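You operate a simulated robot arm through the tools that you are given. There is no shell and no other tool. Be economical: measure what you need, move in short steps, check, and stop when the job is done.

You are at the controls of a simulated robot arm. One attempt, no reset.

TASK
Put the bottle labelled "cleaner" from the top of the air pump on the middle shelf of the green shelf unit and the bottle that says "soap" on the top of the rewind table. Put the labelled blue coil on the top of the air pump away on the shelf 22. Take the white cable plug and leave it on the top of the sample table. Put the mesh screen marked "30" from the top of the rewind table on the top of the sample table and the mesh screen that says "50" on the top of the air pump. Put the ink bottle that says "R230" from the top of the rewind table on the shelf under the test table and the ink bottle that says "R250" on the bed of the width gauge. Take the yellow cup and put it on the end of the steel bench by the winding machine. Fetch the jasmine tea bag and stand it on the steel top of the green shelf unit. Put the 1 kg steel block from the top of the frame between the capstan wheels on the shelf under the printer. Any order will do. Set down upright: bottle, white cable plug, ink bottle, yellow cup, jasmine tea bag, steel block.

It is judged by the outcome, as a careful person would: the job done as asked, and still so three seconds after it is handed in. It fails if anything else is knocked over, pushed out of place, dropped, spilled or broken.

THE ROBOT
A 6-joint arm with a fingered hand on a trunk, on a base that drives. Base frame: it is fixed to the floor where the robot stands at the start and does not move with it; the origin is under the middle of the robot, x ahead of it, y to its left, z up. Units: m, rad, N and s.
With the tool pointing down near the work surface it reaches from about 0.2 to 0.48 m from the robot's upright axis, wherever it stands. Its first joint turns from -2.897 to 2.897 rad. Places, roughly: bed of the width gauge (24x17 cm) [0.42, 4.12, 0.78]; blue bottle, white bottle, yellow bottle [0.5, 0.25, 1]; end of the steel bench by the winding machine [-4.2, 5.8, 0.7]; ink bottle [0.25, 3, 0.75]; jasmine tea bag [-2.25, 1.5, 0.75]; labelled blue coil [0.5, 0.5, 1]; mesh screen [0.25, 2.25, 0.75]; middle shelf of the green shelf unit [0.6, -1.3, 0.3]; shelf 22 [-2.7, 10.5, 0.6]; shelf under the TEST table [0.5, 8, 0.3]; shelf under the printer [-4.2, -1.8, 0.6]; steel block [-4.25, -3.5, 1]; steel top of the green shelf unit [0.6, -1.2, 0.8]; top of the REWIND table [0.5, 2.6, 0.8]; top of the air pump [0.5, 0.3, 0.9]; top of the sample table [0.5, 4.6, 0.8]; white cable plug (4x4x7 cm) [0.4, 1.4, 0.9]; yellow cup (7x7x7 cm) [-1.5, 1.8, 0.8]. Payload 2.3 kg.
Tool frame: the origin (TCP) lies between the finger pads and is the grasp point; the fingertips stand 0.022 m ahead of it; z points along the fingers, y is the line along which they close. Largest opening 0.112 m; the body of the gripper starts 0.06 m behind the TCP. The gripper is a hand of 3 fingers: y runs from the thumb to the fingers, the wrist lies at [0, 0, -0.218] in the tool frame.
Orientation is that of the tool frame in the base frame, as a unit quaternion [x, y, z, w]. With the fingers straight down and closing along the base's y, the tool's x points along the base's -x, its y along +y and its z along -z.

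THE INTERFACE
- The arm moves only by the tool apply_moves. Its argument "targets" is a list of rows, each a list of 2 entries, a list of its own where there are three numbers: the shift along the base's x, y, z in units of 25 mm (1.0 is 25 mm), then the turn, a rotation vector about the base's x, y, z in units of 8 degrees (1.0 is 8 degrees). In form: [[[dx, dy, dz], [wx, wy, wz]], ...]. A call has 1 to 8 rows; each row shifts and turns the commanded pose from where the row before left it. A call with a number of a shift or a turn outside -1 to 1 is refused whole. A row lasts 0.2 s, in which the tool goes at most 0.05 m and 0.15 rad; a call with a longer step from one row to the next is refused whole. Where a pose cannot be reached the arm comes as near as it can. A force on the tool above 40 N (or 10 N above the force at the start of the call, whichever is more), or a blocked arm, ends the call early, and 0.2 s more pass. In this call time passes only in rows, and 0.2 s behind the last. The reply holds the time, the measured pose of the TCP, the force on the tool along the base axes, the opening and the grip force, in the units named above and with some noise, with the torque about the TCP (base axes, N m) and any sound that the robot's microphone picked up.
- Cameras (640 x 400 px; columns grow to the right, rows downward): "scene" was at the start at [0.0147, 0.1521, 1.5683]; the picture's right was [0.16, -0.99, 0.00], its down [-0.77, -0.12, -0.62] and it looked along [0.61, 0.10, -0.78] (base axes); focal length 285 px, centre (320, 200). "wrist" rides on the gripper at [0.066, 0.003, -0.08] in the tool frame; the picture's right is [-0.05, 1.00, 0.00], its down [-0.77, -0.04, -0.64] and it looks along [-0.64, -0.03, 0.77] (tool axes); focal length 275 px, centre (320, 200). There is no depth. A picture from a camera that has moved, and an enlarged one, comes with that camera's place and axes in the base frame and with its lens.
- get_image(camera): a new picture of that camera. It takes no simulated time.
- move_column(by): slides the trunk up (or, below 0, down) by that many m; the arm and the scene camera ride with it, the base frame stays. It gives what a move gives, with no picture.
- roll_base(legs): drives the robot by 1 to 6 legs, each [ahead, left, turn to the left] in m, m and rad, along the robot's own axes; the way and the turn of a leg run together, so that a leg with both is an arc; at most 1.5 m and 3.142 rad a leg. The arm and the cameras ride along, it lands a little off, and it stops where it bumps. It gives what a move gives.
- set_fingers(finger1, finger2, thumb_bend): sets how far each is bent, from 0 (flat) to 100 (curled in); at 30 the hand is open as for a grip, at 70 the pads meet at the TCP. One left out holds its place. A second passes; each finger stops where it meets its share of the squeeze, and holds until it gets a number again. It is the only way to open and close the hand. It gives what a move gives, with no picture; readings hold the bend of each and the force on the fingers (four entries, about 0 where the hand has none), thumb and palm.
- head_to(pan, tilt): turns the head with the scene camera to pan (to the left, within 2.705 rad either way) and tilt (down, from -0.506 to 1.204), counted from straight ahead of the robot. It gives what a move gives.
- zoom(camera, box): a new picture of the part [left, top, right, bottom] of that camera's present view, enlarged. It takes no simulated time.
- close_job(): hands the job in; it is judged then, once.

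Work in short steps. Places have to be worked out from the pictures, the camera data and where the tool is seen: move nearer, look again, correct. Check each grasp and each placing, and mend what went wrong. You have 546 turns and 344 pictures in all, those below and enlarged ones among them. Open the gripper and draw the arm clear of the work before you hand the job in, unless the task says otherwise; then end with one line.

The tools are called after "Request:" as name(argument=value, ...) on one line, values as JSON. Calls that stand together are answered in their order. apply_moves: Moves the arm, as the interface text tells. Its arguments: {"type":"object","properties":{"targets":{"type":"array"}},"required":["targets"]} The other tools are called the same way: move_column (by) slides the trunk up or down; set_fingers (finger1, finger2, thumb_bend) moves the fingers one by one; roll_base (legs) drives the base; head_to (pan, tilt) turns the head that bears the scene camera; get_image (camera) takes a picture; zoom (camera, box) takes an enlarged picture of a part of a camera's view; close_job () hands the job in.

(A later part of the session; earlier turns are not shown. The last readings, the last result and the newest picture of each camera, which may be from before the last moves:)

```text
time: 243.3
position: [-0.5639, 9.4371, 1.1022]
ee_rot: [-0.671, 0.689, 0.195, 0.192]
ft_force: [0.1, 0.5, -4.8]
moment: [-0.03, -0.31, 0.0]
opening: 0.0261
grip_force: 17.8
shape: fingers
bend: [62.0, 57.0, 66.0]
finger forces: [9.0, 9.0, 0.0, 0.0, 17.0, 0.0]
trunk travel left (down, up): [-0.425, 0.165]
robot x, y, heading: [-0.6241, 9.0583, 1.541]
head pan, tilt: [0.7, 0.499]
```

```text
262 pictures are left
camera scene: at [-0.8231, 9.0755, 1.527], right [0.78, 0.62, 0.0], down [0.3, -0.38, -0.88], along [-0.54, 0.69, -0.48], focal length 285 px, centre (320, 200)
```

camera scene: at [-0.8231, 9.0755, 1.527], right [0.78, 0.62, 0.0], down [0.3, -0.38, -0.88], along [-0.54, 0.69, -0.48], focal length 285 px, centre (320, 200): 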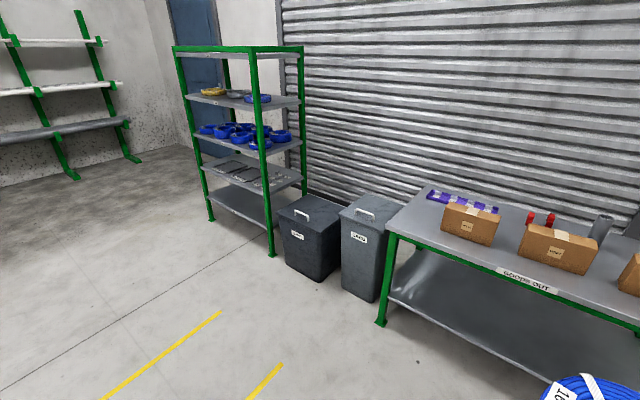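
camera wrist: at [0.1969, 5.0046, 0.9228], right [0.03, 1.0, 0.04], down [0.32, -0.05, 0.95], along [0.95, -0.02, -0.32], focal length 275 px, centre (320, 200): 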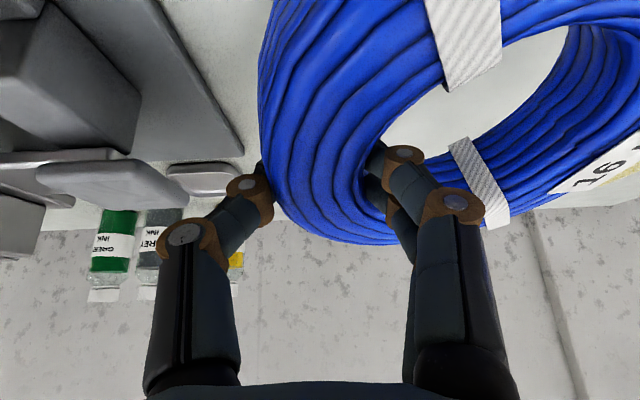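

The rack is ahead to the left. I slide left 2.05 m to face it.

Request:
roll_base(legs=[[0, 1.05, 0.015], [0, 1.0, 0.015]])

Request:
head_to(pan=0.0, tilt=0.6)

Request:
get_image(camera="scene")

```text
time: 253.5
position: [-2.6214, 9.483, 1.1014]
ee_rot: [-0.679, 0.681, 0.198, 0.19]
ft_force: [0.2, 0.7, -5.1]
moment: [-0.02, -0.29, 0.03]
opening: 0.0262
grip_force: 17.8
shape: fingers
bend: [62.0, 57.0, 66.0]
finger forces: [9.0, 8.9, 0.0, 0.0, 17.0, 0.0]
trunk travel left (down, up): [-0.425, 0.165]
robot x, y, heading: [-2.6724, 9.1011, 1.568]
head pan, tilt: [0.7, 0.499]
```

```text
time: 254.6
position: [-2.6212, 9.4814, 1.101]
ee_rot: [-0.679, 0.681, 0.198, 0.19]
ft_force: [0.3, -0.3, -4.6]
moment: [-0.08, -0.3, -0.03]
opening: 0.0264
grip_force: 17.9
shape: fingers
bend: [62.0, 57.0, 66.0]
finger forces: [9.0, 9.0, 0.0, 0.0, 16.9, 0.1]
trunk travel left (down, up): [-0.425, 0.165]
robot x, y, heading: [-2.6728, 9.1026, 1.563]
head pan, tilt: [0.0, 0.6]
```

```text
261 pictures are left
camera scene: at [-2.8129, 9.1314, 1.518], right [1.0, 0.0, 0.0], down [0.0, -0.57, -0.82], along [0.0, 0.82, -0.57], focal length 285 px, centre (320, 200)
```

scene: 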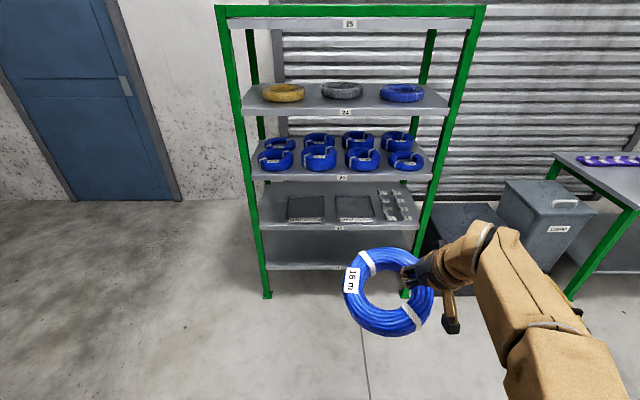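

Request:
zoom(camera="scene", box=[230, 120, 470, 280])

```text
2.50 times, centred on (350, 200) of scene
camera zoom: at [-2.8129, 9.1314, 1.518], right [1.0, 0.0, 0.0], down [0.0, -0.57, -0.82], along [0.0, 0.82, -0.57], focal length 712 px, centre (245, 200)
```

zoom: 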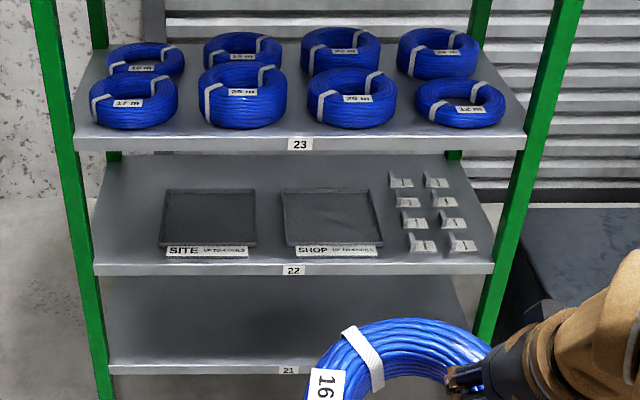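

Shelf 22 holds two labelled trays ("SITE", "SHOP") and small tags. I need to read the labels, so I go lower and nearer.

Request:
move_column(by=-0.2)

Request:
roll_base(legs=[[0.3, 0.3, 0.0]])

Request:
head_to(pan=-0.05, tilt=0.55)

Request:
get_image(camera="scene")

```text
time: 256.8
position: [-2.6206, 9.4814, 0.9024]
ee_rot: [-0.679, 0.681, 0.197, 0.189]
ft_force: [-0.3, -0.5, -4.6]
moment: [-0.04, -0.3, -0.01]
opening: 0.0261
grip_force: 17.6
shape: fingers
bend: [62.0, 57.0, 66.0]
finger forces: [9.1, 8.9, 0.1, 0.0, 16.9, 0.0]
trunk travel left (down, up): [-0.225, 0.365]
robot x, y, heading: [-2.6716, 9.1023, 1.567]
head pan, tilt: [0.0, 0.6]
```

```text
time: 259.4
position: [-2.918, 9.7822, 0.9006]
ee_rot: [-0.678, 0.683, 0.197, 0.19]
ft_force: [-0.1, 0.3, -4.6]
moment: [-0.04, -0.31, 0.02]
opening: 0.0263
grip_force: 17.4
shape: fingers
bend: [62.0, 57.0, 66.0]
finger forces: [9.1, 8.9, 0.1, 0.1, 16.9, 0.0]
trunk travel left (down, up): [-0.225, 0.365]
robot x, y, heading: [-2.9726, 9.4039, 1.56]
head pan, tilt: [0.0, 0.6]
```

```text
time: 260.0
position: [-2.9192, 9.7829, 0.9006]
ee_rot: [-0.678, 0.682, 0.198, 0.19]
ft_force: [-0.2, -0.5, -4.8]
moment: [-0.04, -0.29, -0.02]
opening: 0.0266
grip_force: 17.5
shape: fingers
bend: [62.0, 57.0, 66.0]
finger forces: [9.1, 9.0, 0.0, 0.1, 17.0, 0.0]
trunk travel left (down, up): [-0.225, 0.365]
robot x, y, heading: [-2.9703, 9.4041, 1.56]
head pan, tilt: [-0.051, 0.55]
```

```text
259 pictures are left
camera scene: at [-3.1071, 9.4342, 1.3224], right [1.0, -0.06, 0.0], down [-0.03, -0.52, -0.85], along [0.05, 0.85, -0.52], focal length 285 px, centre (320, 200)
```

scene: 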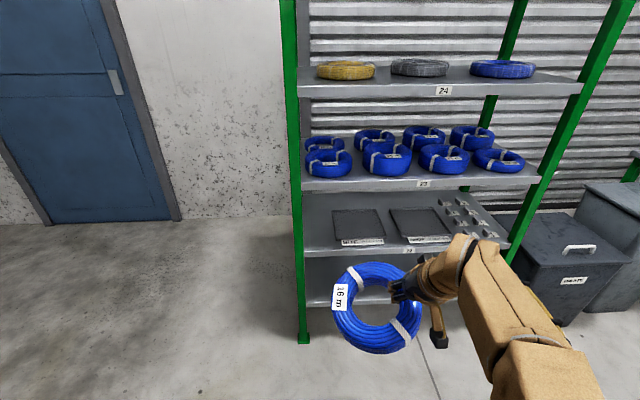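

Request:
zoom(camera="scene", box=[300, 190, 520, 260])

Request:
zoom(camera="scene", box=[330, 230, 450, 250])

```text
2.91 times, centred on (410, 225) of scene
camera zoom: at [-3.1071, 9.4342, 1.3224], right [1.0, -0.06, 0.0], down [-0.03, -0.52, -0.85], along [0.05, 0.85, -0.52], focal length 828 px, centre (58, 127)
```

zoom: 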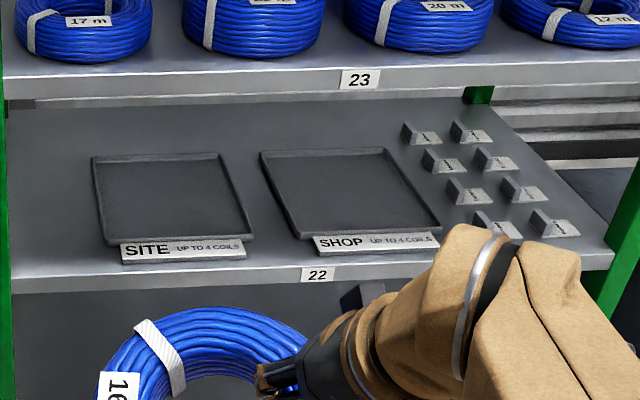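

```text
5.33 times, centred on (390, 240) of scene
camera zoom: at [-3.1071, 9.4342, 1.3224], right [1.0, -0.06, 0.0], down [-0.03, -0.52, -0.85], along [0.05, 0.85, -0.52], focal length 1518 px, centre (-53, -13)
```

zoom: 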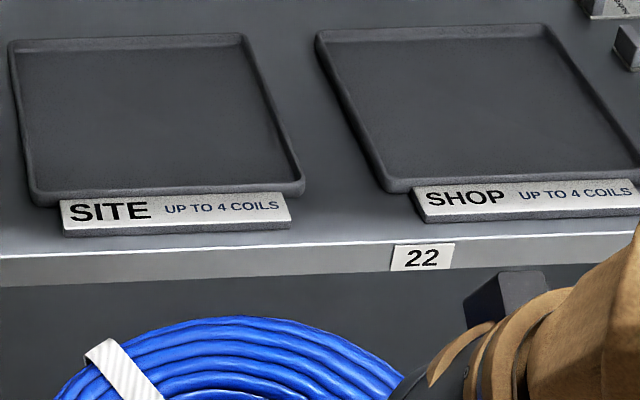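

Request:
zoom(camera="scene", box=[435, 190, 515, 250])

Request:
zoom(camera="scene", box=[320, 255, 430, 360])

```text
6.67 times, centred on (475, 220) of scene
camera zoom: at [-3.1071, 9.4342, 1.3224], right [1.0, -0.06, 0.0], down [-0.03, -0.52, -0.85], along [0.05, 0.85, -0.52], focal length 1897 px, centre (-713, 67)
```

zoom: 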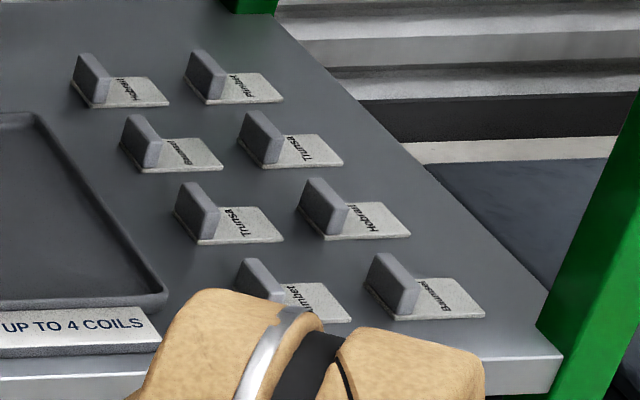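

```text
3.81 times, centred on (375, 308) of scene
camera zoom: at [-3.1071, 9.4342, 1.3224], right [1.0, -0.06, 0.0], down [-0.03, -0.52, -0.85], along [0.05, 0.85, -0.52], focal length 1084 px, centre (110, -210)
```

zoom: 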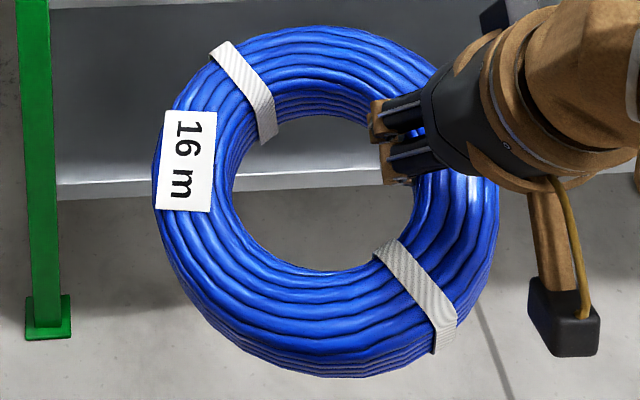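

The shelf's free strips are too narrow for the coil, and the trays there are meant for coils, so the SITE tray is the natural spot. To clear shelf 23 I need more hand tilt. I shift right, lower, and tilt 24° further.

Request:
roll_base(legs=[[0.2, -0.115, 0.008]])

Request:
move_column(by=-0.1)

Request:
apply_moves(targets=[[[0, 0, -0.7], [1, 0, 0]], [[0, 0, -0.7], [1, 0, 0]], [[0, 0, -0.7], [1, 0, 0]], [[0, 0, -0.7], [0, 0.5, 0]], [[0, 0, -0.7], [0, 0.5, 0]]])

Request:
get_image(camera="scene")

Request:
get_image(camera="wrist")

```text
time: 261.7
position: [-2.8069, 9.9834, 0.9011]
ee_rot: [0.682, -0.678, -0.199, -0.188]
ft_force: [-0.6, 0.4, -3.8]
moment: [-0.07, -0.3, -0.03]
opening: 0.0263
grip_force: 17.4
shape: fingers
bend: [62.0, 57.0, 66.0]
finger forces: [9.0, 8.9, 0.1, 0.1, 17.0, 0.0]
trunk travel left (down, up): [-0.225, 0.365]
robot x, y, heading: [-2.8508, 9.6039, 1.573]
head pan, tilt: [-0.051, 0.55]
```

```text
time: 263.1
position: [-2.8063, 9.9829, 0.8011]
ee_rot: [0.682, -0.678, -0.199, -0.189]
ft_force: [0.0, 0.4, -5.6]
moment: [-0.02, -0.29, 0.01]
opening: 0.0262
grip_force: 17.6
shape: fingers
bend: [62.0, 57.0, 66.0]
finger forces: [9.1, 8.8, 0.0, 0.1, 17.0, 0.0]
trunk travel left (down, up): [-0.125, 0.465]
robot x, y, heading: [-2.857, 9.6023, 1.574]
head pan, tilt: [-0.051, 0.55]
```

```text
time: 264.3
position: [-2.8427, 9.964, 0.7834]
ee_rot: [-0.603, 0.645, 0.376, 0.281]
ft_force: [-0.3, 0.9, -4.1]
moment: [-0.09, -0.31, 0.01]
opening: 0.0261
grip_force: 18.6
shape: fingers
bend: [62.0, 57.0, 66.0]
finger forces: [9.1, 9.5, 0.1, 0.0, 17.9, 0.0]
out of reach, approached as far as the arm can: row 3, 4, 5
trunk travel left (down, up): [-0.125, 0.465]
robot x, y, heading: [-2.8578, 9.6039, 1.573]
head pan, tilt: [-0.051, 0.55]
```

```text
254 pictures are left
camera scene: at [-2.9918, 9.6335, 1.2224], right [1.0, -0.05, 0.0], down [-0.03, -0.52, -0.85], along [0.04, 0.85, -0.52], focal length 285 px, centre (320, 200)
```

scene: 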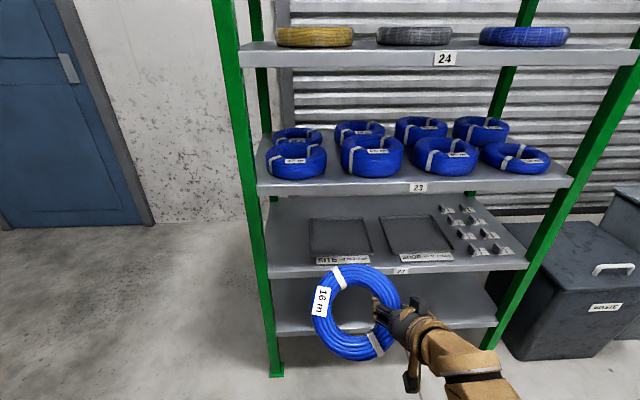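

```text
253 pictures are left
camera wrist: at [-2.8456, 9.8611, 0.7758], right [-0.98, 0.02, 0.18], down [0.18, -0.09, 0.98], along [0.03, 1.0, 0.08], focal length 275 px, centre (320, 200)
```

wrist: 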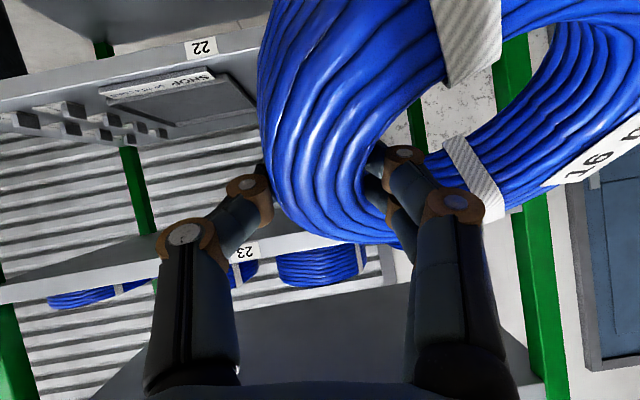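

I extend forward to regain reach and lower the hand.

Request:
apply_moves(targets=[[[0.3, 1, 0], [0, 0, 0]], [[0.3, 1, 0], [0, 0, 0]], [[0.4, 1, -0.5], [0, 0, 0]], [[0.4, 0.5, -1], [0, 0, 0]], [[0, 0, -1], [0, 0, 0]], [[0, 0, -1], [0, 0, 0]]])

Request:
get_image(camera="scene")

Request:
get_image(camera="wrist")

```text
time: 265.7
position: [-2.8258, 10.0589, 0.7916]
ee_rot: [-0.602, 0.646, 0.376, 0.282]
ft_force: [0.2, -0.2, -5.1]
moment: [-0.08, -0.29, -0.03]
opening: 0.026
grip_force: 18.3
shape: fingers
bend: [62.0, 57.0, 66.0]
finger forces: [9.1, 9.7, 0.0, 0.0, 18.0, 0.0]
out of reach, approached as far as the arm can: row 1, 2, 3, 4, 5, 6
trunk travel left (down, up): [-0.125, 0.465]
robot x, y, heading: [-2.8541, 9.6018, 1.573]
head pan, tilt: [-0.051, 0.55]
```

```text
252 pictures are left
camera scene: at [-2.9918, 9.6334, 1.2225], right [1.0, -0.05, 0.0], down [-0.03, -0.52, -0.85], along [0.04, 0.85, -0.52], focal length 285 px, centre (320, 200)
```

scene: 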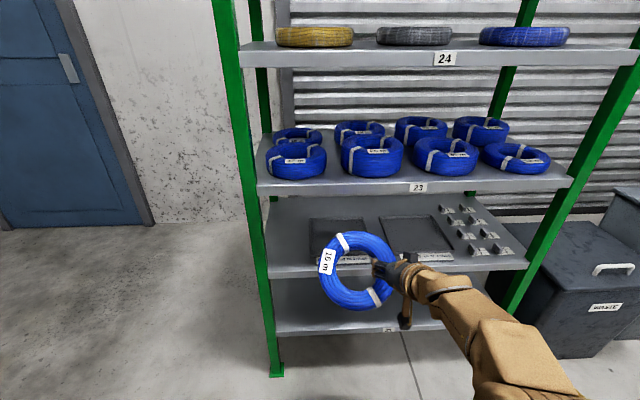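

```text
251 pictures are left
camera wrist: at [-2.8281, 9.9566, 0.7834], right [-0.98, 0.02, 0.18], down [0.18, -0.09, 0.98], along [0.03, 1.0, 0.08], focal length 275 px, centre (320, 200)
```

wrist: 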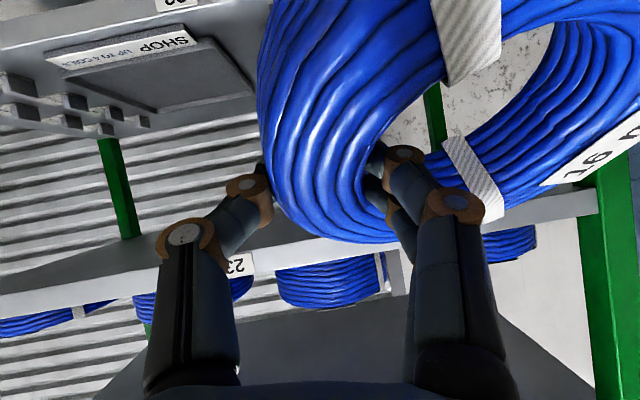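

The wrist limits lowering at this tilt. I drop the trunk fully and reduce the tilt by 8°.

Request:
move_column(by=-0.125)

Request:
apply_moves(targets=[[[0, 0, 0], [-0.5, 0, 0]], [[0, 0, 0], [-0.5, 0, 0]], [[0, 0, -0.5], [0, 0, 0]], [[0, 0, -0.5], [0, 0, 0]]])

```text
time: 267.2
position: [-2.826, 10.0591, 0.6657]
ee_rot: [-0.603, 0.646, 0.376, 0.28]
ft_force: [0.2, -0.1, -4.3]
moment: [-0.08, -0.26, 0.0]
opening: 0.0258
grip_force: 17.9
shape: fingers
bend: [62.0, 57.0, 66.0]
finger forces: [9.1, 9.6, 0.0, 0.1, 18.1, 0.0]
trunk travel left (down, up): [0.0, 0.59]
robot x, y, heading: [-2.859, 9.6029, 1.574]
head pan, tilt: [-0.051, 0.55]
```

```text
time: 268.2
position: [-2.8282, 10.0603, 0.6418]
ee_rot: [-0.618, 0.658, 0.352, 0.249]
ft_force: [0.4, -0.3, -3.8]
moment: [-0.09, -0.3, 0.0]
opening: 0.0261
grip_force: 17.9
shape: fingers
bend: [62.0, 57.0, 66.0]
finger forces: [9.1, 9.4, 0.0, 0.0, 17.9, 0.0]
out of reach, approached as far as the arm can: row 2
trunk travel left (down, up): [0.0, 0.59]
robot x, y, heading: [-2.8559, 9.6094, 1.572]
head pan, tilt: [-0.051, 0.55]
```

Reachable now. I raise slightly for entry and check the picture.

Request:
apply_moves(targets=[[[0.8, 0, 1], [0, 0, 0]]])

Request:
get_image(camera="scene")

Request:
get_image(camera="wrist")

```text
time: 268.6
position: [-2.8087, 10.061, 0.6664]
ee_rot: [-0.618, 0.658, 0.352, 0.248]
ft_force: [-0.5, 0.6, -3.4]
moment: [-0.1, -0.3, 0.02]
opening: 0.0259
grip_force: 18.4
shape: fingers
bend: [62.0, 57.0, 66.0]
finger forces: [8.9, 9.5, 0.1, 0.0, 17.7, 0.1]
trunk travel left (down, up): [0.0, 0.59]
robot x, y, heading: [-2.8516, 9.6017, 1.571]
head pan, tilt: [-0.051, 0.55]
```

```text
250 pictures are left
camera scene: at [-2.9918, 9.6335, 1.0974], right [1.0, -0.05, 0.0], down [-0.03, -0.52, -0.85], along [0.04, 0.85, -0.52], focal length 285 px, centre (320, 200)
```

scene: 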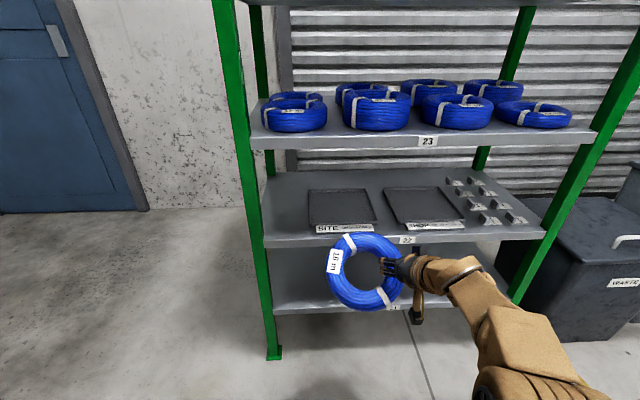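

```text
249 pictures are left
camera wrist: at [-2.8097, 9.9572, 0.6686], right [-0.98, 0.02, 0.19], down [0.19, 0.0, 0.98], along [0.02, 1.0, -0.01], focal length 275 px, centre (320, 200)
```

wrist: 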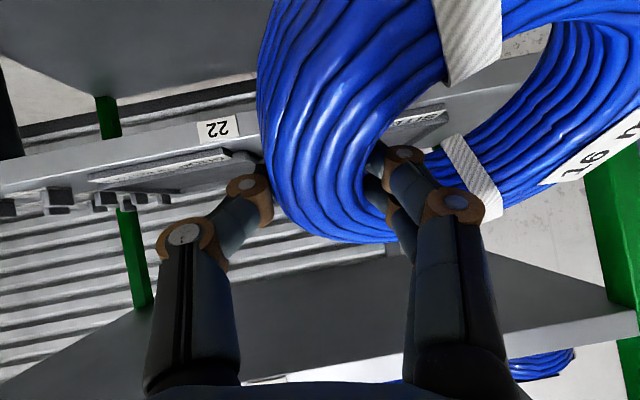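

The coil's lowest edge is at z≈0.63 and the shelf top is about 0.575. I drive forward 0.37 m over the SITE tray.

Request:
roll_base(legs=[[0.2, 0.0, 0.0]])

Request:
get_image(camera="scene")

```text
time: 270.2
position: [-2.8086, 10.2617, 0.6671]
ee_rot: [-0.617, 0.658, 0.351, 0.249]
ft_force: [-0.2, 0.2, -4.6]
moment: [-0.07, -0.3, 0.03]
opening: 0.0259
grip_force: 18.7
shape: fingers
bend: [62.0, 57.0, 66.0]
finger forces: [9.0, 9.5, 0.0, 0.0, 17.9, 0.0]
trunk travel left (down, up): [0.0, 0.59]
robot x, y, heading: [-2.8535, 9.8026, 1.569]
head pan, tilt: [-0.051, 0.55]
```

```text
248 pictures are left
camera scene: at [-2.992, 9.8336, 1.0975], right [1.0, -0.05, 0.0], down [-0.03, -0.52, -0.85], along [0.04, 0.85, -0.52], focal length 285 px, centre (320, 200)
```

scene: 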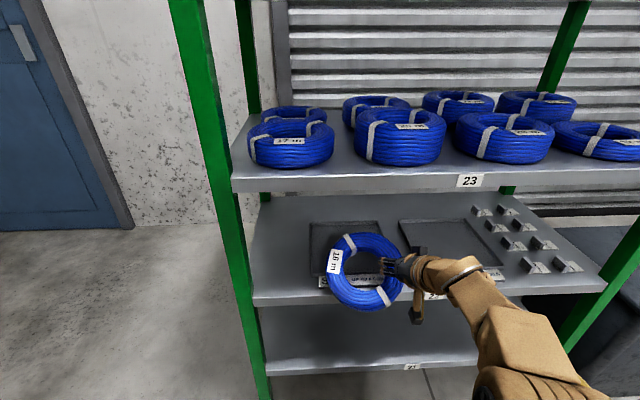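

Good so far. I go the last 0.165 m in.

Request:
roll_base(legs=[[0.165, 0.01, 0.0]])

Request:
get_image(camera="scene")

Request:
get_image(camera="wrist")

```text
time: 271.6
position: [-2.8172, 10.4257, 0.667]
ee_rot: [-0.617, 0.659, 0.351, 0.249]
ft_force: [-0.3, 0.3, -4.2]
moment: [-0.11, -0.31, -0.03]
opening: 0.0262
grip_force: 17.8
shape: fingers
bend: [63.0, 57.0, 66.0]
finger forces: [8.4, 9.5, 0.1, 0.1, 17.5, 0.0]
trunk travel left (down, up): [0.0, 0.59]
robot x, y, heading: [-2.864, 9.9683, 1.567]
head pan, tilt: [-0.051, 0.55]
```

```text
247 pictures are left
camera scene: at [-3.0019, 9.9983, 1.0975], right [1.0, -0.05, 0.0], down [-0.03, -0.52, -0.85], along [0.04, 0.85, -0.52], focal length 285 px, centre (320, 200)
```

scene: 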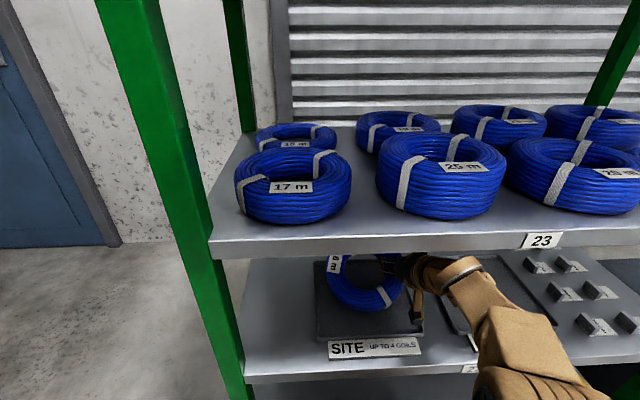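

```text
246 pictures are left
camera wrist: at [-2.819, 10.3216, 0.6687], right [-0.98, 0.02, 0.19], down [0.19, 0.0, 0.98], along [0.02, 1.0, -0.01], focal length 275 px, centre (320, 200)
```

wrist: 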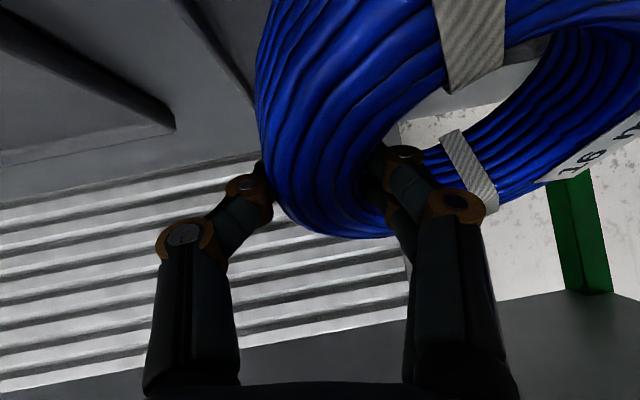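

The coil is above the SITE tray. I lower in small steps.

Request:
apply_moves(targets=[[[0, 0, -0.5], [0, 0, 0]], [[0, 0, -0.5], [0, 0, 0]], [[0, 0, -0.3], [0, 0, 0]]])

Request:
get_image(camera="wrist")

```text
time: 272.4
position: [-2.8168, 10.4241, 0.6348]
ee_rot: [-0.617, 0.659, 0.352, 0.249]
ft_force: [-0.9, 1.3, -1.3]
moment: [-0.24, 0.0, -0.07]
opening: 0.0259
grip_force: 17.1
shape: fingers
bend: [64.0, 58.0, 66.0]
finger forces: [10.9, 7.5, 0.1, 0.1, 16.4, 0.0]
trunk travel left (down, up): [0.0, 0.59]
robot x, y, heading: [-2.867, 9.9631, 1.568]
head pan, tilt: [-0.051, 0.55]
```

```text
245 pictures are left
camera wrist: at [-2.8191, 10.322, 0.6361], right [-0.98, 0.02, 0.19], down [0.19, 0.0, 0.98], along [0.02, 1.0, -0.01], focal length 275 px, centre (320, 200)
```

wrist: 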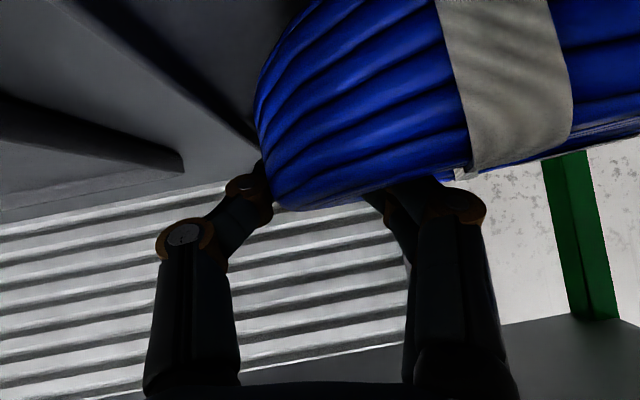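

Contact has turned the coil level in the grip. I go a little lower.

Request:
apply_moves(targets=[[[0, 0, -0.25], [0, 0, 0]], [[0, 0, -0.2], [0, 0, 0]]])

Request:
get_image(camera="wrist")

Request:
get_image(camera="scene")

```text
time: 273.0
position: [-2.8168, 10.4255, 0.6349]
ee_rot: [-0.617, 0.658, 0.352, 0.249]
ft_force: [0.6, 2.1, -2.0]
moment: [-0.23, -0.03, -0.08]
opening: 0.026
grip_force: 17.4
shape: fingers
bend: [64.0, 58.0, 66.0]
finger forces: [10.8, 7.5, 0.1, 0.1, 16.4, 0.0]
out of reach, approached as far as the arm can: row 1, 2
trunk travel left (down, up): [0.0, 0.59]
robot x, y, heading: [-2.8623, 9.9709, 1.565]
head pan, tilt: [-0.051, 0.55]
```

```text
244 pictures are left
camera wrist: at [-2.8191, 10.322, 0.6362], right [-0.98, 0.02, 0.19], down [0.19, 0.0, 0.98], along [0.02, 1.0, -0.01], focal length 275 px, centre (320, 200)
```

wrist: 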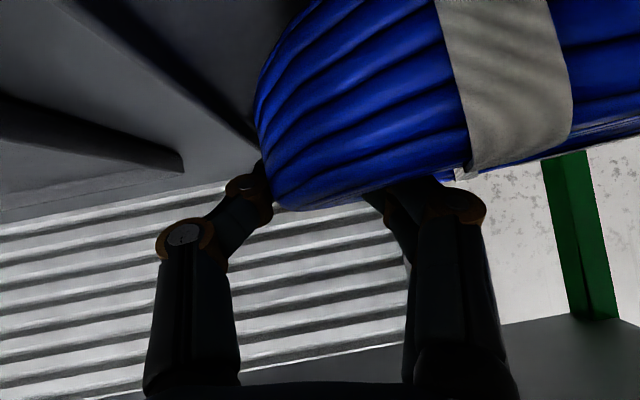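

```text
243 pictures are left
camera scene: at [-3.0018, 9.9982, 1.0975], right [1.0, -0.05, 0.0], down [-0.03, -0.52, -0.85], along [0.04, 0.85, -0.52], focal length 285 px, centre (320, 200)
```

scene: 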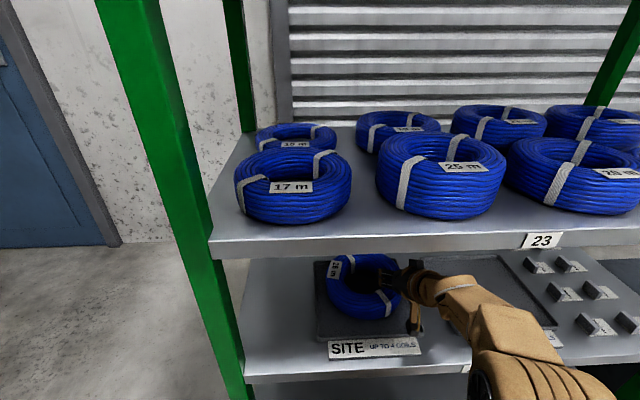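

The arm is at its limit at this tilt. I reduce the tilt by 8° while lowering the last 2 cm.

Request:
apply_moves(targets=[[[0, 0, 0], [-0.5, 0, 0]], [[0, 0, -0.2], [-0.5, 0, 0]], [[0, 0, -0.25], [0, 0, 0]], [[0, 0, -0.25], [0, 0, 0]]])

Request:
get_image(camera="wrist")

```text
time: 274.0
position: [-2.8157, 10.4244, 0.6213]
ee_rot: [-0.632, 0.681, 0.307, 0.209]
ft_force: [1.4, 9.1, 35.7]
moment: [0.09, 0.06, -0.26]
opening: 0.0266
grip_force: 24.1
shape: fingers
bend: [67.0, 60.0, 66.0]
finger forces: [17.3, 8.7, 0.1, 0.0, 21.8, 0.1]
trunk travel left (down, up): [0.0, 0.59]
robot x, y, heading: [-2.8622, 9.969, 1.567]
head pan, tilt: [-0.051, 0.55]
```

```text
242 pictures are left
camera wrist: at [-2.8189, 10.3223, 0.6369], right [-0.98, 0.05, 0.18], down [0.19, 0.13, 0.97], along [0.02, 0.99, -0.14], focal length 275 px, centre (320, 200)
```

wrist: 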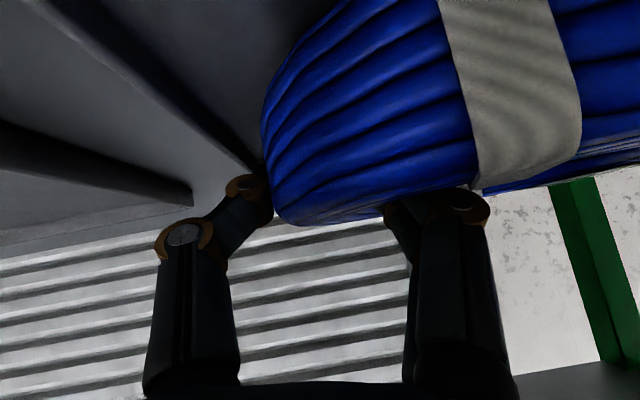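

Firmly on the tray at 36 N. I ease up 4 mm and release.

Request:
apply_moves(targets=[[[0, 0, 0.2], [0, 0, 0]]])

Request:
set_fingers(finger1=45, finger2=45, thumb_bend=45)

Request:
get_image(camera="scene")

Request:
get_image(camera="wrist")

```text
time: 274.4
position: [-2.8165, 10.424, 0.6228]
ee_rot: [-0.633, 0.682, 0.304, 0.206]
ft_force: [1.5, 5.6, 16.1]
moment: [0.08, -0.07, -0.06]
opening: 0.0264
grip_force: 20.5
shape: fingers
bend: [67.0, 60.0, 66.0]
finger forces: [11.9, 9.1, 0.0, 0.0, 20.0, 0.2]
trunk travel left (down, up): [0.0, 0.59]
robot x, y, heading: [-2.8648, 9.9707, 1.567]
head pan, tilt: [-0.051, 0.55]
```

```text
time: 275.4
position: [-2.8173, 10.4254, 0.6228]
ee_rot: [-0.632, 0.682, 0.305, 0.206]
ft_force: [-1.1, -0.1, 0.5]
moment: [-0.01, 0.04, 0.01]
opening: 0.0669
grip_force: 0.4
shape: fingers
bend: [45.0, 45.0, 46.0]
finger forces: [0.0, 0.1, 0.1, 0.0, 1.0, 0.0]
trunk travel left (down, up): [0.0, 0.59]
robot x, y, heading: [-2.8664, 9.9671, 1.567]
head pan, tilt: [-0.051, 0.55]
```

```text
241 pictures are left
camera scene: at [-3.002, 9.9978, 1.0975], right [1.0, -0.05, 0.0], down [-0.03, -0.52, -0.85], along [0.04, 0.85, -0.52], focal length 285 px, centre (320, 200)
```

scene: 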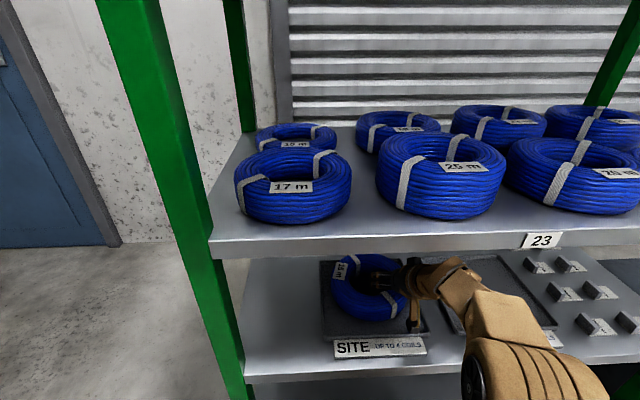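

```text
240 pictures are left
camera wrist: at [-2.8192, 10.3224, 0.6388], right [-0.98, 0.05, 0.19], down [0.19, 0.14, 0.97], along [0.02, 0.99, -0.15], focal length 275 px, centre (320, 200)
```

wrist: 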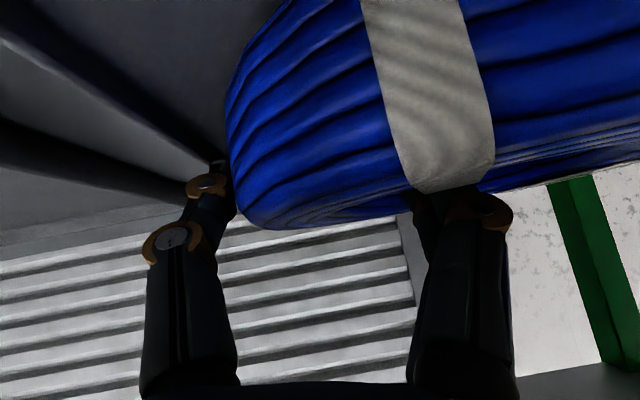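

Released. I lift out gently, adding tilt back so the wrist stays clear of shelf 23.

Request:
apply_moves(targets=[[[0, 0, 0.4], [0.5, 0, 0]], [[0, 0, 0.4], [0.5, 0, 0]], [[0, 0, 0.4], [0.3, 0, 0]], [[0, 0, 0.4], [0, 0, 0]]])

Request:
get_image(camera="scene")

Request:
get_image(camera="wrist")

```text
time: 276.4
position: [-2.8181, 10.4252, 0.6622]
ee_rot: [-0.611, 0.652, 0.365, 0.263]
ft_force: [0.5, -0.1, 0.7]
moment: [-0.01, -0.03, 0.03]
opening: 0.0686
grip_force: 0.1
shape: fingers
bend: [45.0, 45.0, 45.0]
finger forces: [0.1, 0.1, 0.0, 0.0, 0.1, 0.1]
trunk travel left (down, up): [0.0, 0.59]
robot x, y, heading: [-2.8661, 9.967, 1.567]
head pan, tilt: [-0.051, 0.55]
```

```text
239 pictures are left
camera scene: at [-3.0018, 9.9979, 1.0975], right [1.0, -0.05, 0.0], down [-0.03, -0.52, -0.85], along [0.04, 0.85, -0.52], focal length 285 px, centre (320, 200)
```

scene: 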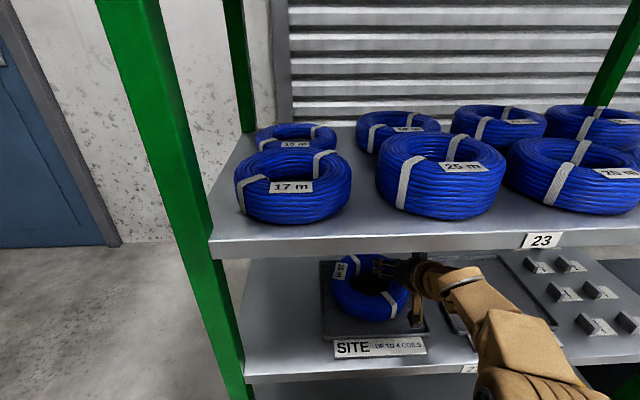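

```text
238 pictures are left
camera wrist: at [-2.8192, 10.3217, 0.6601], right [-0.98, 0.01, 0.19], down [0.19, -0.04, 0.98], along [0.02, 1.0, 0.04], focal length 275 px, centre (320, 200)
```

wrist: 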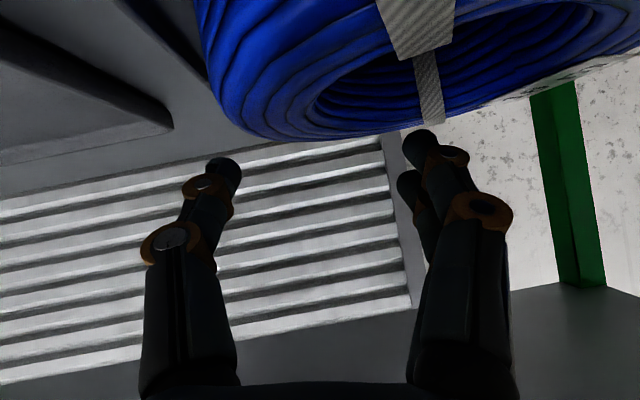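

Just above the coil now. A bit more height, then I back out.

Request:
apply_moves(targets=[[[0, 0, 0.4], [0, 0, 0]], [[0, 0, 0.4], [0, 0, 0]]])

Request:
roll_base(legs=[[-0.4, 0.0, 0.0]])

Request:
get_image(camera="scene")

```text
time: 277.0
position: [-2.8175, 10.426, 0.6827]
ee_rot: [-0.611, 0.652, 0.365, 0.262]
ft_force: [-0.8, -0.4, -1.1]
moment: [0.0, 0.0, -0.05]
opening: 0.0687
grip_force: 0.0
shape: fingers
bend: [45.0, 45.0, 45.0]
finger forces: [0.0, 0.0, 0.0, 0.0, 0.0, 0.1]
trunk travel left (down, up): [0.0, 0.59]
robot x, y, heading: [-2.8644, 9.9685, 1.565]
head pan, tilt: [-0.051, 0.55]
```

```text
time: 279.5
position: [-2.8187, 10.0243, 0.6815]
ee_rot: [-0.612, 0.65, 0.366, 0.262]
ft_force: [-0.5, -0.6, 0.9]
moment: [0.01, 0.0, -0.02]
opening: 0.069
grip_force: 0.0
shape: fingers
bend: [45.0, 45.0, 45.0]
finger forces: [0.1, 0.0, 0.1, 0.0, 0.1, 0.0]
trunk travel left (down, up): [0.0, 0.59]
robot x, y, heading: [-2.8634, 9.5675, 1.573]
head pan, tilt: [-0.051, 0.55]
```

```text
237 pictures are left
camera scene: at [-3.0016, 9.5961, 1.0975], right [1.0, -0.05, 0.0], down [-0.02, -0.52, -0.85], along [0.04, 0.85, -0.52], focal length 285 px, centre (320, 200)
```

scene: 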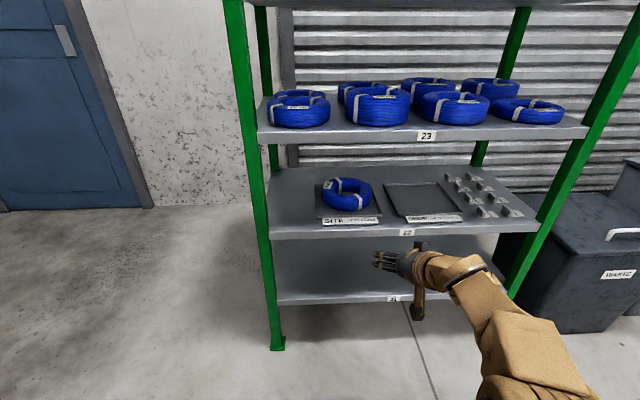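

The coil lies in the tray on shelf 22. I raise the trunk, bring the tool back to vertical, and drive back to the rewind table.

Request:
move_column(by=0.4)

Request:
apply_moves(targets=[[[0, -0.5, 0], [-0.8, -0.125, 0]], [[0, -0.5, 0], [-0.8, -0.125, 0]], [[0, -0.5, 0], [-0.8, -0.125, 0]], [[0, -0.5, 0], [-0.8, -0.125, 0]], [[0, -0.3, 0], [-0.8, -0.125, 0]], [[0, -0.3, 0], [-0.8, -0.125, 0]], [[0, -0.3, 0], [-0.8, -0.125, 0]], [[0, -0.3, 0], [-0.8, -0.125, 0]]])

Request:
roll_base(legs=[[0, -1.1, 0], [0, -1.1, 0], [0, 0, -1.571], [0, -1.5, 0], [0, -1.5, 0], [0, -1.5, 0]])

Request:
head_to(pan=-1.3, tilt=0.4)

Request:
get_image(camera="scene")

```text
time: 283.4
position: [-2.8197, 10.024, 1.0828]
ee_rot: [-0.612, 0.65, 0.365, 0.262]
ft_force: [0.0, 0.3, -0.1]
moment: [-0.01, -0.04, -0.02]
opening: 0.0688
grip_force: 0.1
shape: fingers
bend: [45.0, 45.0, 45.0]
finger forces: [0.0, 0.1, 0.0, 0.1, 0.0, 0.1]
trunk travel left (down, up): [-0.4, 0.19]
robot x, y, heading: [-2.8677, 9.5654, 1.575]
head pan, tilt: [-0.051, 0.55]
```

```text
time: 285.2
position: [-2.8187, 9.944, 1.0826]
ee_rot: [-0.689, 0.724, 0.007, 0.015]
ft_force: [0.3, -0.6, 0.2]
moment: [0.0, 0.01, 0.01]
opening: 0.0687
grip_force: 0.1
shape: fingers
bend: [45.0, 45.0, 45.0]
finger forces: [0.0, 0.0, 0.1, 0.0, 0.1, 0.0]
trunk travel left (down, up): [-0.4, 0.19]
robot x, y, heading: [-2.8634, 9.5645, 1.571]
head pan, tilt: [-0.051, 0.55]
```

```text
time: 321.0
position: [-0.2439, 5.0254, 1.0819]
ee_rot: [0.025, 1.0, -0.004, 0.015]
ft_force: [-0.5, -0.4, -0.1]
moment: [-0.01, 0.01, -0.03]
opening: 0.0688
grip_force: 0.0
shape: fingers
bend: [45.0, 45.0, 45.0]
finger forces: [0.0, 0.0, 0.0, 0.0, 0.0, 0.1]
trunk travel left (down, up): [-0.4, 0.19]
robot x, y, heading: [-0.6187, 5.0682, 0.005]
head pan, tilt: [-0.051, 0.55]
```

```text
time: 322.4
position: [-0.2436, 5.024, 1.0832]
ee_rot: [0.025, 1.0, -0.006, 0.015]
ft_force: [-0.1, 0.5, 0.8]
moment: [0.02, -0.03, -0.01]
opening: 0.0687
grip_force: 0.1
shape: fingers
bend: [45.0, 45.0, 45.0]
finger forces: [0.0, 0.0, 0.1, 0.0, 0.1, 0.0]
trunk travel left (down, up): [-0.4, 0.19]
robot x, y, heading: [-0.6185, 5.0689, 0.003]
head pan, tilt: [-1.3, 0.4]
```

```text
236 pictures are left
camera scene: at [-0.6558, 5.122, 1.5112], right [-0.96, -0.27, 0.0], down [-0.11, 0.37, -0.92], along [0.25, -0.89, -0.39], focal length 285 px, centre (320, 200)
```

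scene: 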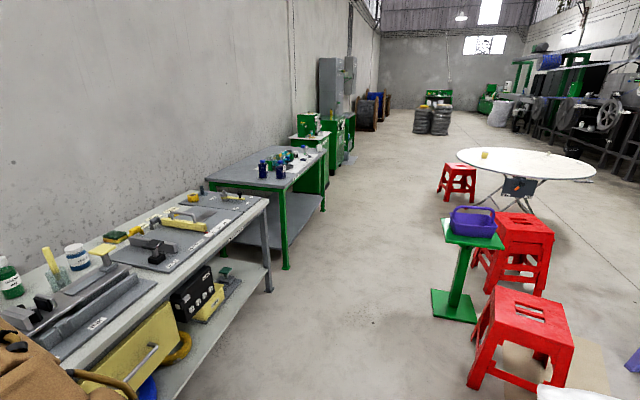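

Clear way along the tables. I drive to the inks at the left end of the rewind table.

Request:
roll_base(legs=[[0, -1.0, 0], [0, -0.95, 0], [0.27, 0, 0]])

Request:
head_to(pan=0.0, tilt=0.8)

Request:
get_image(camera="scene")

Request:
get_image(camera="wrist")

```text
time: 333.7
position: [0.0497, 3.0813, 1.0827]
ee_rot: [0.022, 1.0, -0.005, 0.014]
ft_force: [0.3, 0.1, -0.8]
moment: [0.02, -0.02, -0.01]
opening: 0.0686
grip_force: 0.0
shape: fingers
bend: [45.0, 45.0, 45.0]
finger forces: [0.0, 0.0, 0.0, 0.0, 0.0, 0.0]
trunk travel left (down, up): [-0.4, 0.19]
robot x, y, heading: [-0.3285, 3.126, 0.01]
head pan, tilt: [-1.3, 0.4]
```

```text
time: 335.1
position: [0.0484, 3.0808, 1.0833]
ee_rot: [0.023, 1.0, -0.006, 0.015]
ft_force: [0.0, 0.0, -0.8]
moment: [0.0, 0.04, 0.0]
opening: 0.0689
grip_force: 0.0
shape: fingers
bend: [45.0, 45.0, 45.0]
finger forces: [0.0, 0.0, 0.0, 0.0, 0.1, 0.0]
trunk travel left (down, up): [-0.4, 0.19]
robot x, y, heading: [-0.3281, 3.1229, 0.01]
head pan, tilt: [0.0, 0.799]
```

```text
235 pictures are left
camera scene: at [-0.3095, 3.2651, 1.4761], right [0.01, -1.0, 0.0], down [-0.72, -0.01, -0.7], along [0.7, 0.01, -0.72], focal length 285 px, centre (320, 200)
```

scene: 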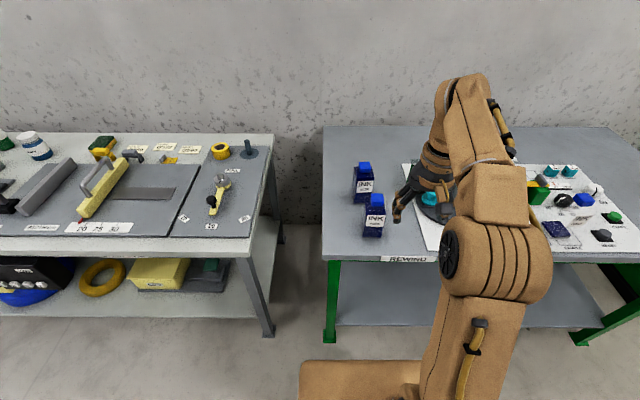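

```text
234 pictures are left
camera wrist: at [-0.0191, 3.0888, 1.1618], right [0.09, 1.0, -0.01], down [0.75, -0.06, 0.66], along [0.66, -0.07, -0.75], focal length 275 px, centre (320, 200)
```

wrist: 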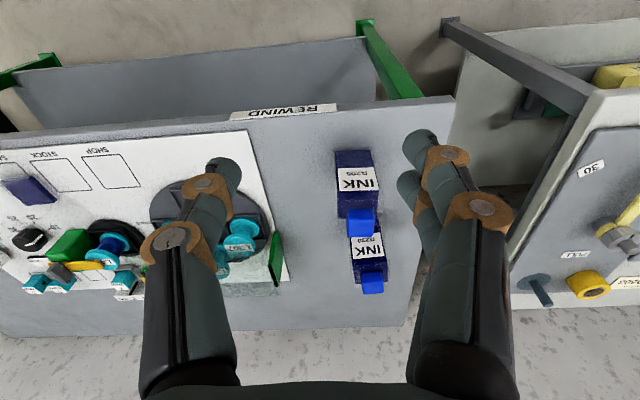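

Request:
zoom(camera="wrist", box=[310, 140, 430, 300])

Request:
zoom(camera="scene", box=[340, 150, 640, 270])

```text
2.50 times, centred on (370, 220) of wrist
camera zoom: at [-0.0191, 3.0888, 1.1618], right [0.09, 1.0, -0.01], down [0.75, -0.06, 0.66], along [0.66, -0.07, -0.75], focal length 688 px, centre (195, 150)
```

zoom: 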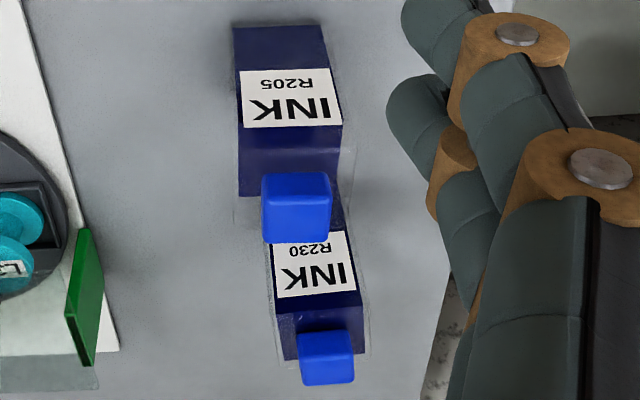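

```text
2.13 times, centred on (490, 210) of scene
camera zoom: at [-0.3095, 3.2651, 1.4761], right [0.01, -1.0, 0.0], down [-0.72, -0.01, -0.7], along [0.7, 0.01, -0.72], focal length 607 px, centre (-43, 179)
```

zoom: 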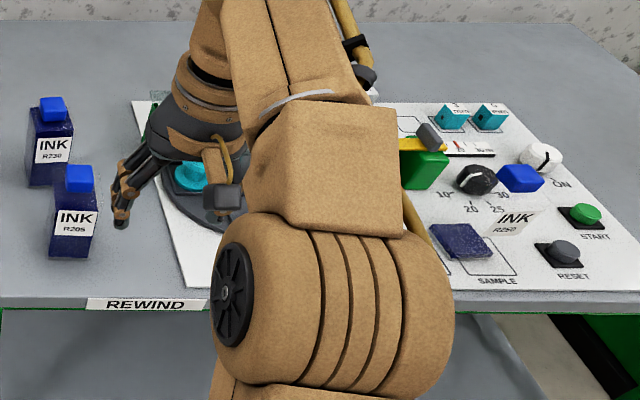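

Front is R205, behind it R230, and R250 stands on the white board. I take R230: tilt the hand 24°, move up close, keep well above R205, and look.

Request:
set_fingers(finger1=30, finger2=30, thumb_bend=30)

Request:
apply_moves(targets=[[[0, 0.5, 0.4], [0, -1, 0]], [[0, 0.5, 0.4], [0, -1, 0]], [[0, 0.5, 0.2], [0, -0.8, 0]], [[0, 0.6, 0], [0, 0, 0]]])

Request:
roll_base(legs=[[0.18, 0.0, -0.01]])

Request:
get_image(camera="wrist")

Request:
get_image(camera="scene")

```text
time: 336.1
position: [0.0489, 3.0811, 1.0817]
ee_rot: [0.022, 1.0, -0.007, 0.015]
ft_force: [0.7, -0.5, 0.0]
moment: [-0.01, 0.01, 0.04]
opening: 0.1111
grip_force: 0.0
shape: fingers
bend: [30.0, 30.0, 30.0]
finger forces: [0.1, 0.0, 0.0, 0.0, 0.0, 0.0]
trunk travel left (down, up): [-0.4, 0.19]
robot x, y, heading: [-0.3254, 3.1272, 0.01]
head pan, tilt: [0.0, 0.799]
```

```text
time: 337.1
position: [0.0492, 3.1347, 1.1067]
ee_rot: [0.022, 0.978, 0.0, 0.21]
ft_force: [-0.1, 0.1, -0.4]
moment: [-0.01, 0.0, 0.0]
opening: 0.111
grip_force: 0.1
shape: fingers
bend: [30.0, 30.0, 30.0]
finger forces: [0.0, 0.0, 0.0, 0.1, 0.0, 0.0]
trunk travel left (down, up): [-0.4, 0.19]
robot x, y, heading: [-0.329, 3.1255, 0.01]
head pan, tilt: [0.0, 0.799]
```

```text
time: 338.6
position: [0.2303, 3.1305, 1.1073]
ee_rot: [0.026, 0.978, -0.001, 0.208]
ft_force: [0.7, -0.5, 0.8]
moment: [-0.02, -0.02, 0.01]
opening: 0.1113
grip_force: 0.0
shape: fingers
bend: [30.0, 30.0, 30.0]
finger forces: [0.1, 0.0, 0.0, 0.0, 0.0, 0.0]
trunk travel left (down, up): [-0.4, 0.19]
robot x, y, heading: [-0.1452, 3.126, 0.002]
head pan, tilt: [0.0, 0.799]
```

```text
231 pictures are left
camera wrist: at [0.1376, 3.1396, 1.1545], right [0.1, 1.0, 0.03], down [0.44, -0.07, 0.89], along [0.89, -0.07, -0.45], focal length 275 px, centre (320, 200)
```

wrist: 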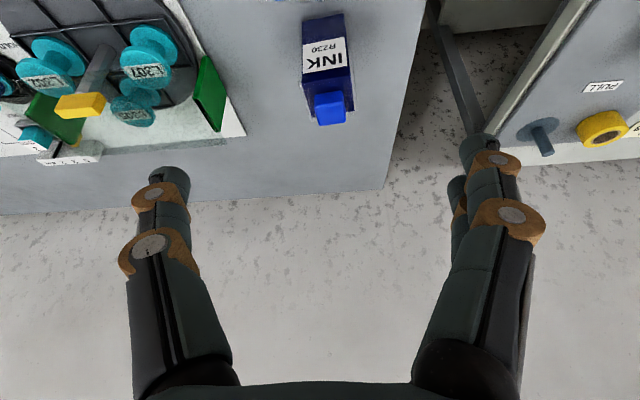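

```text
230 pictures are left
camera scene: at [-0.1263, 3.2661, 1.4761], right [0.0, -1.0, 0.0], down [-0.72, 0.0, -0.7], along [0.7, 0.0, -0.72], focal length 285 px, centre (320, 200)
```

scene: 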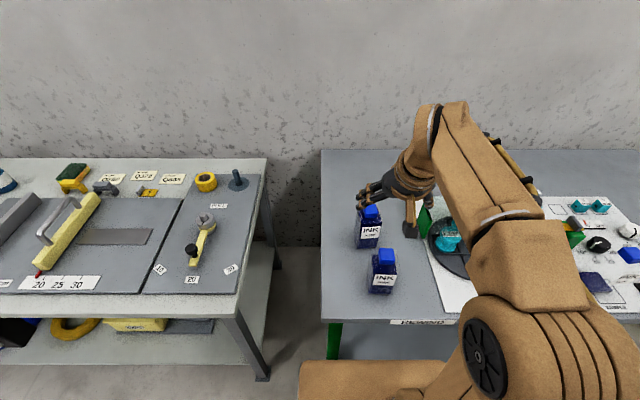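

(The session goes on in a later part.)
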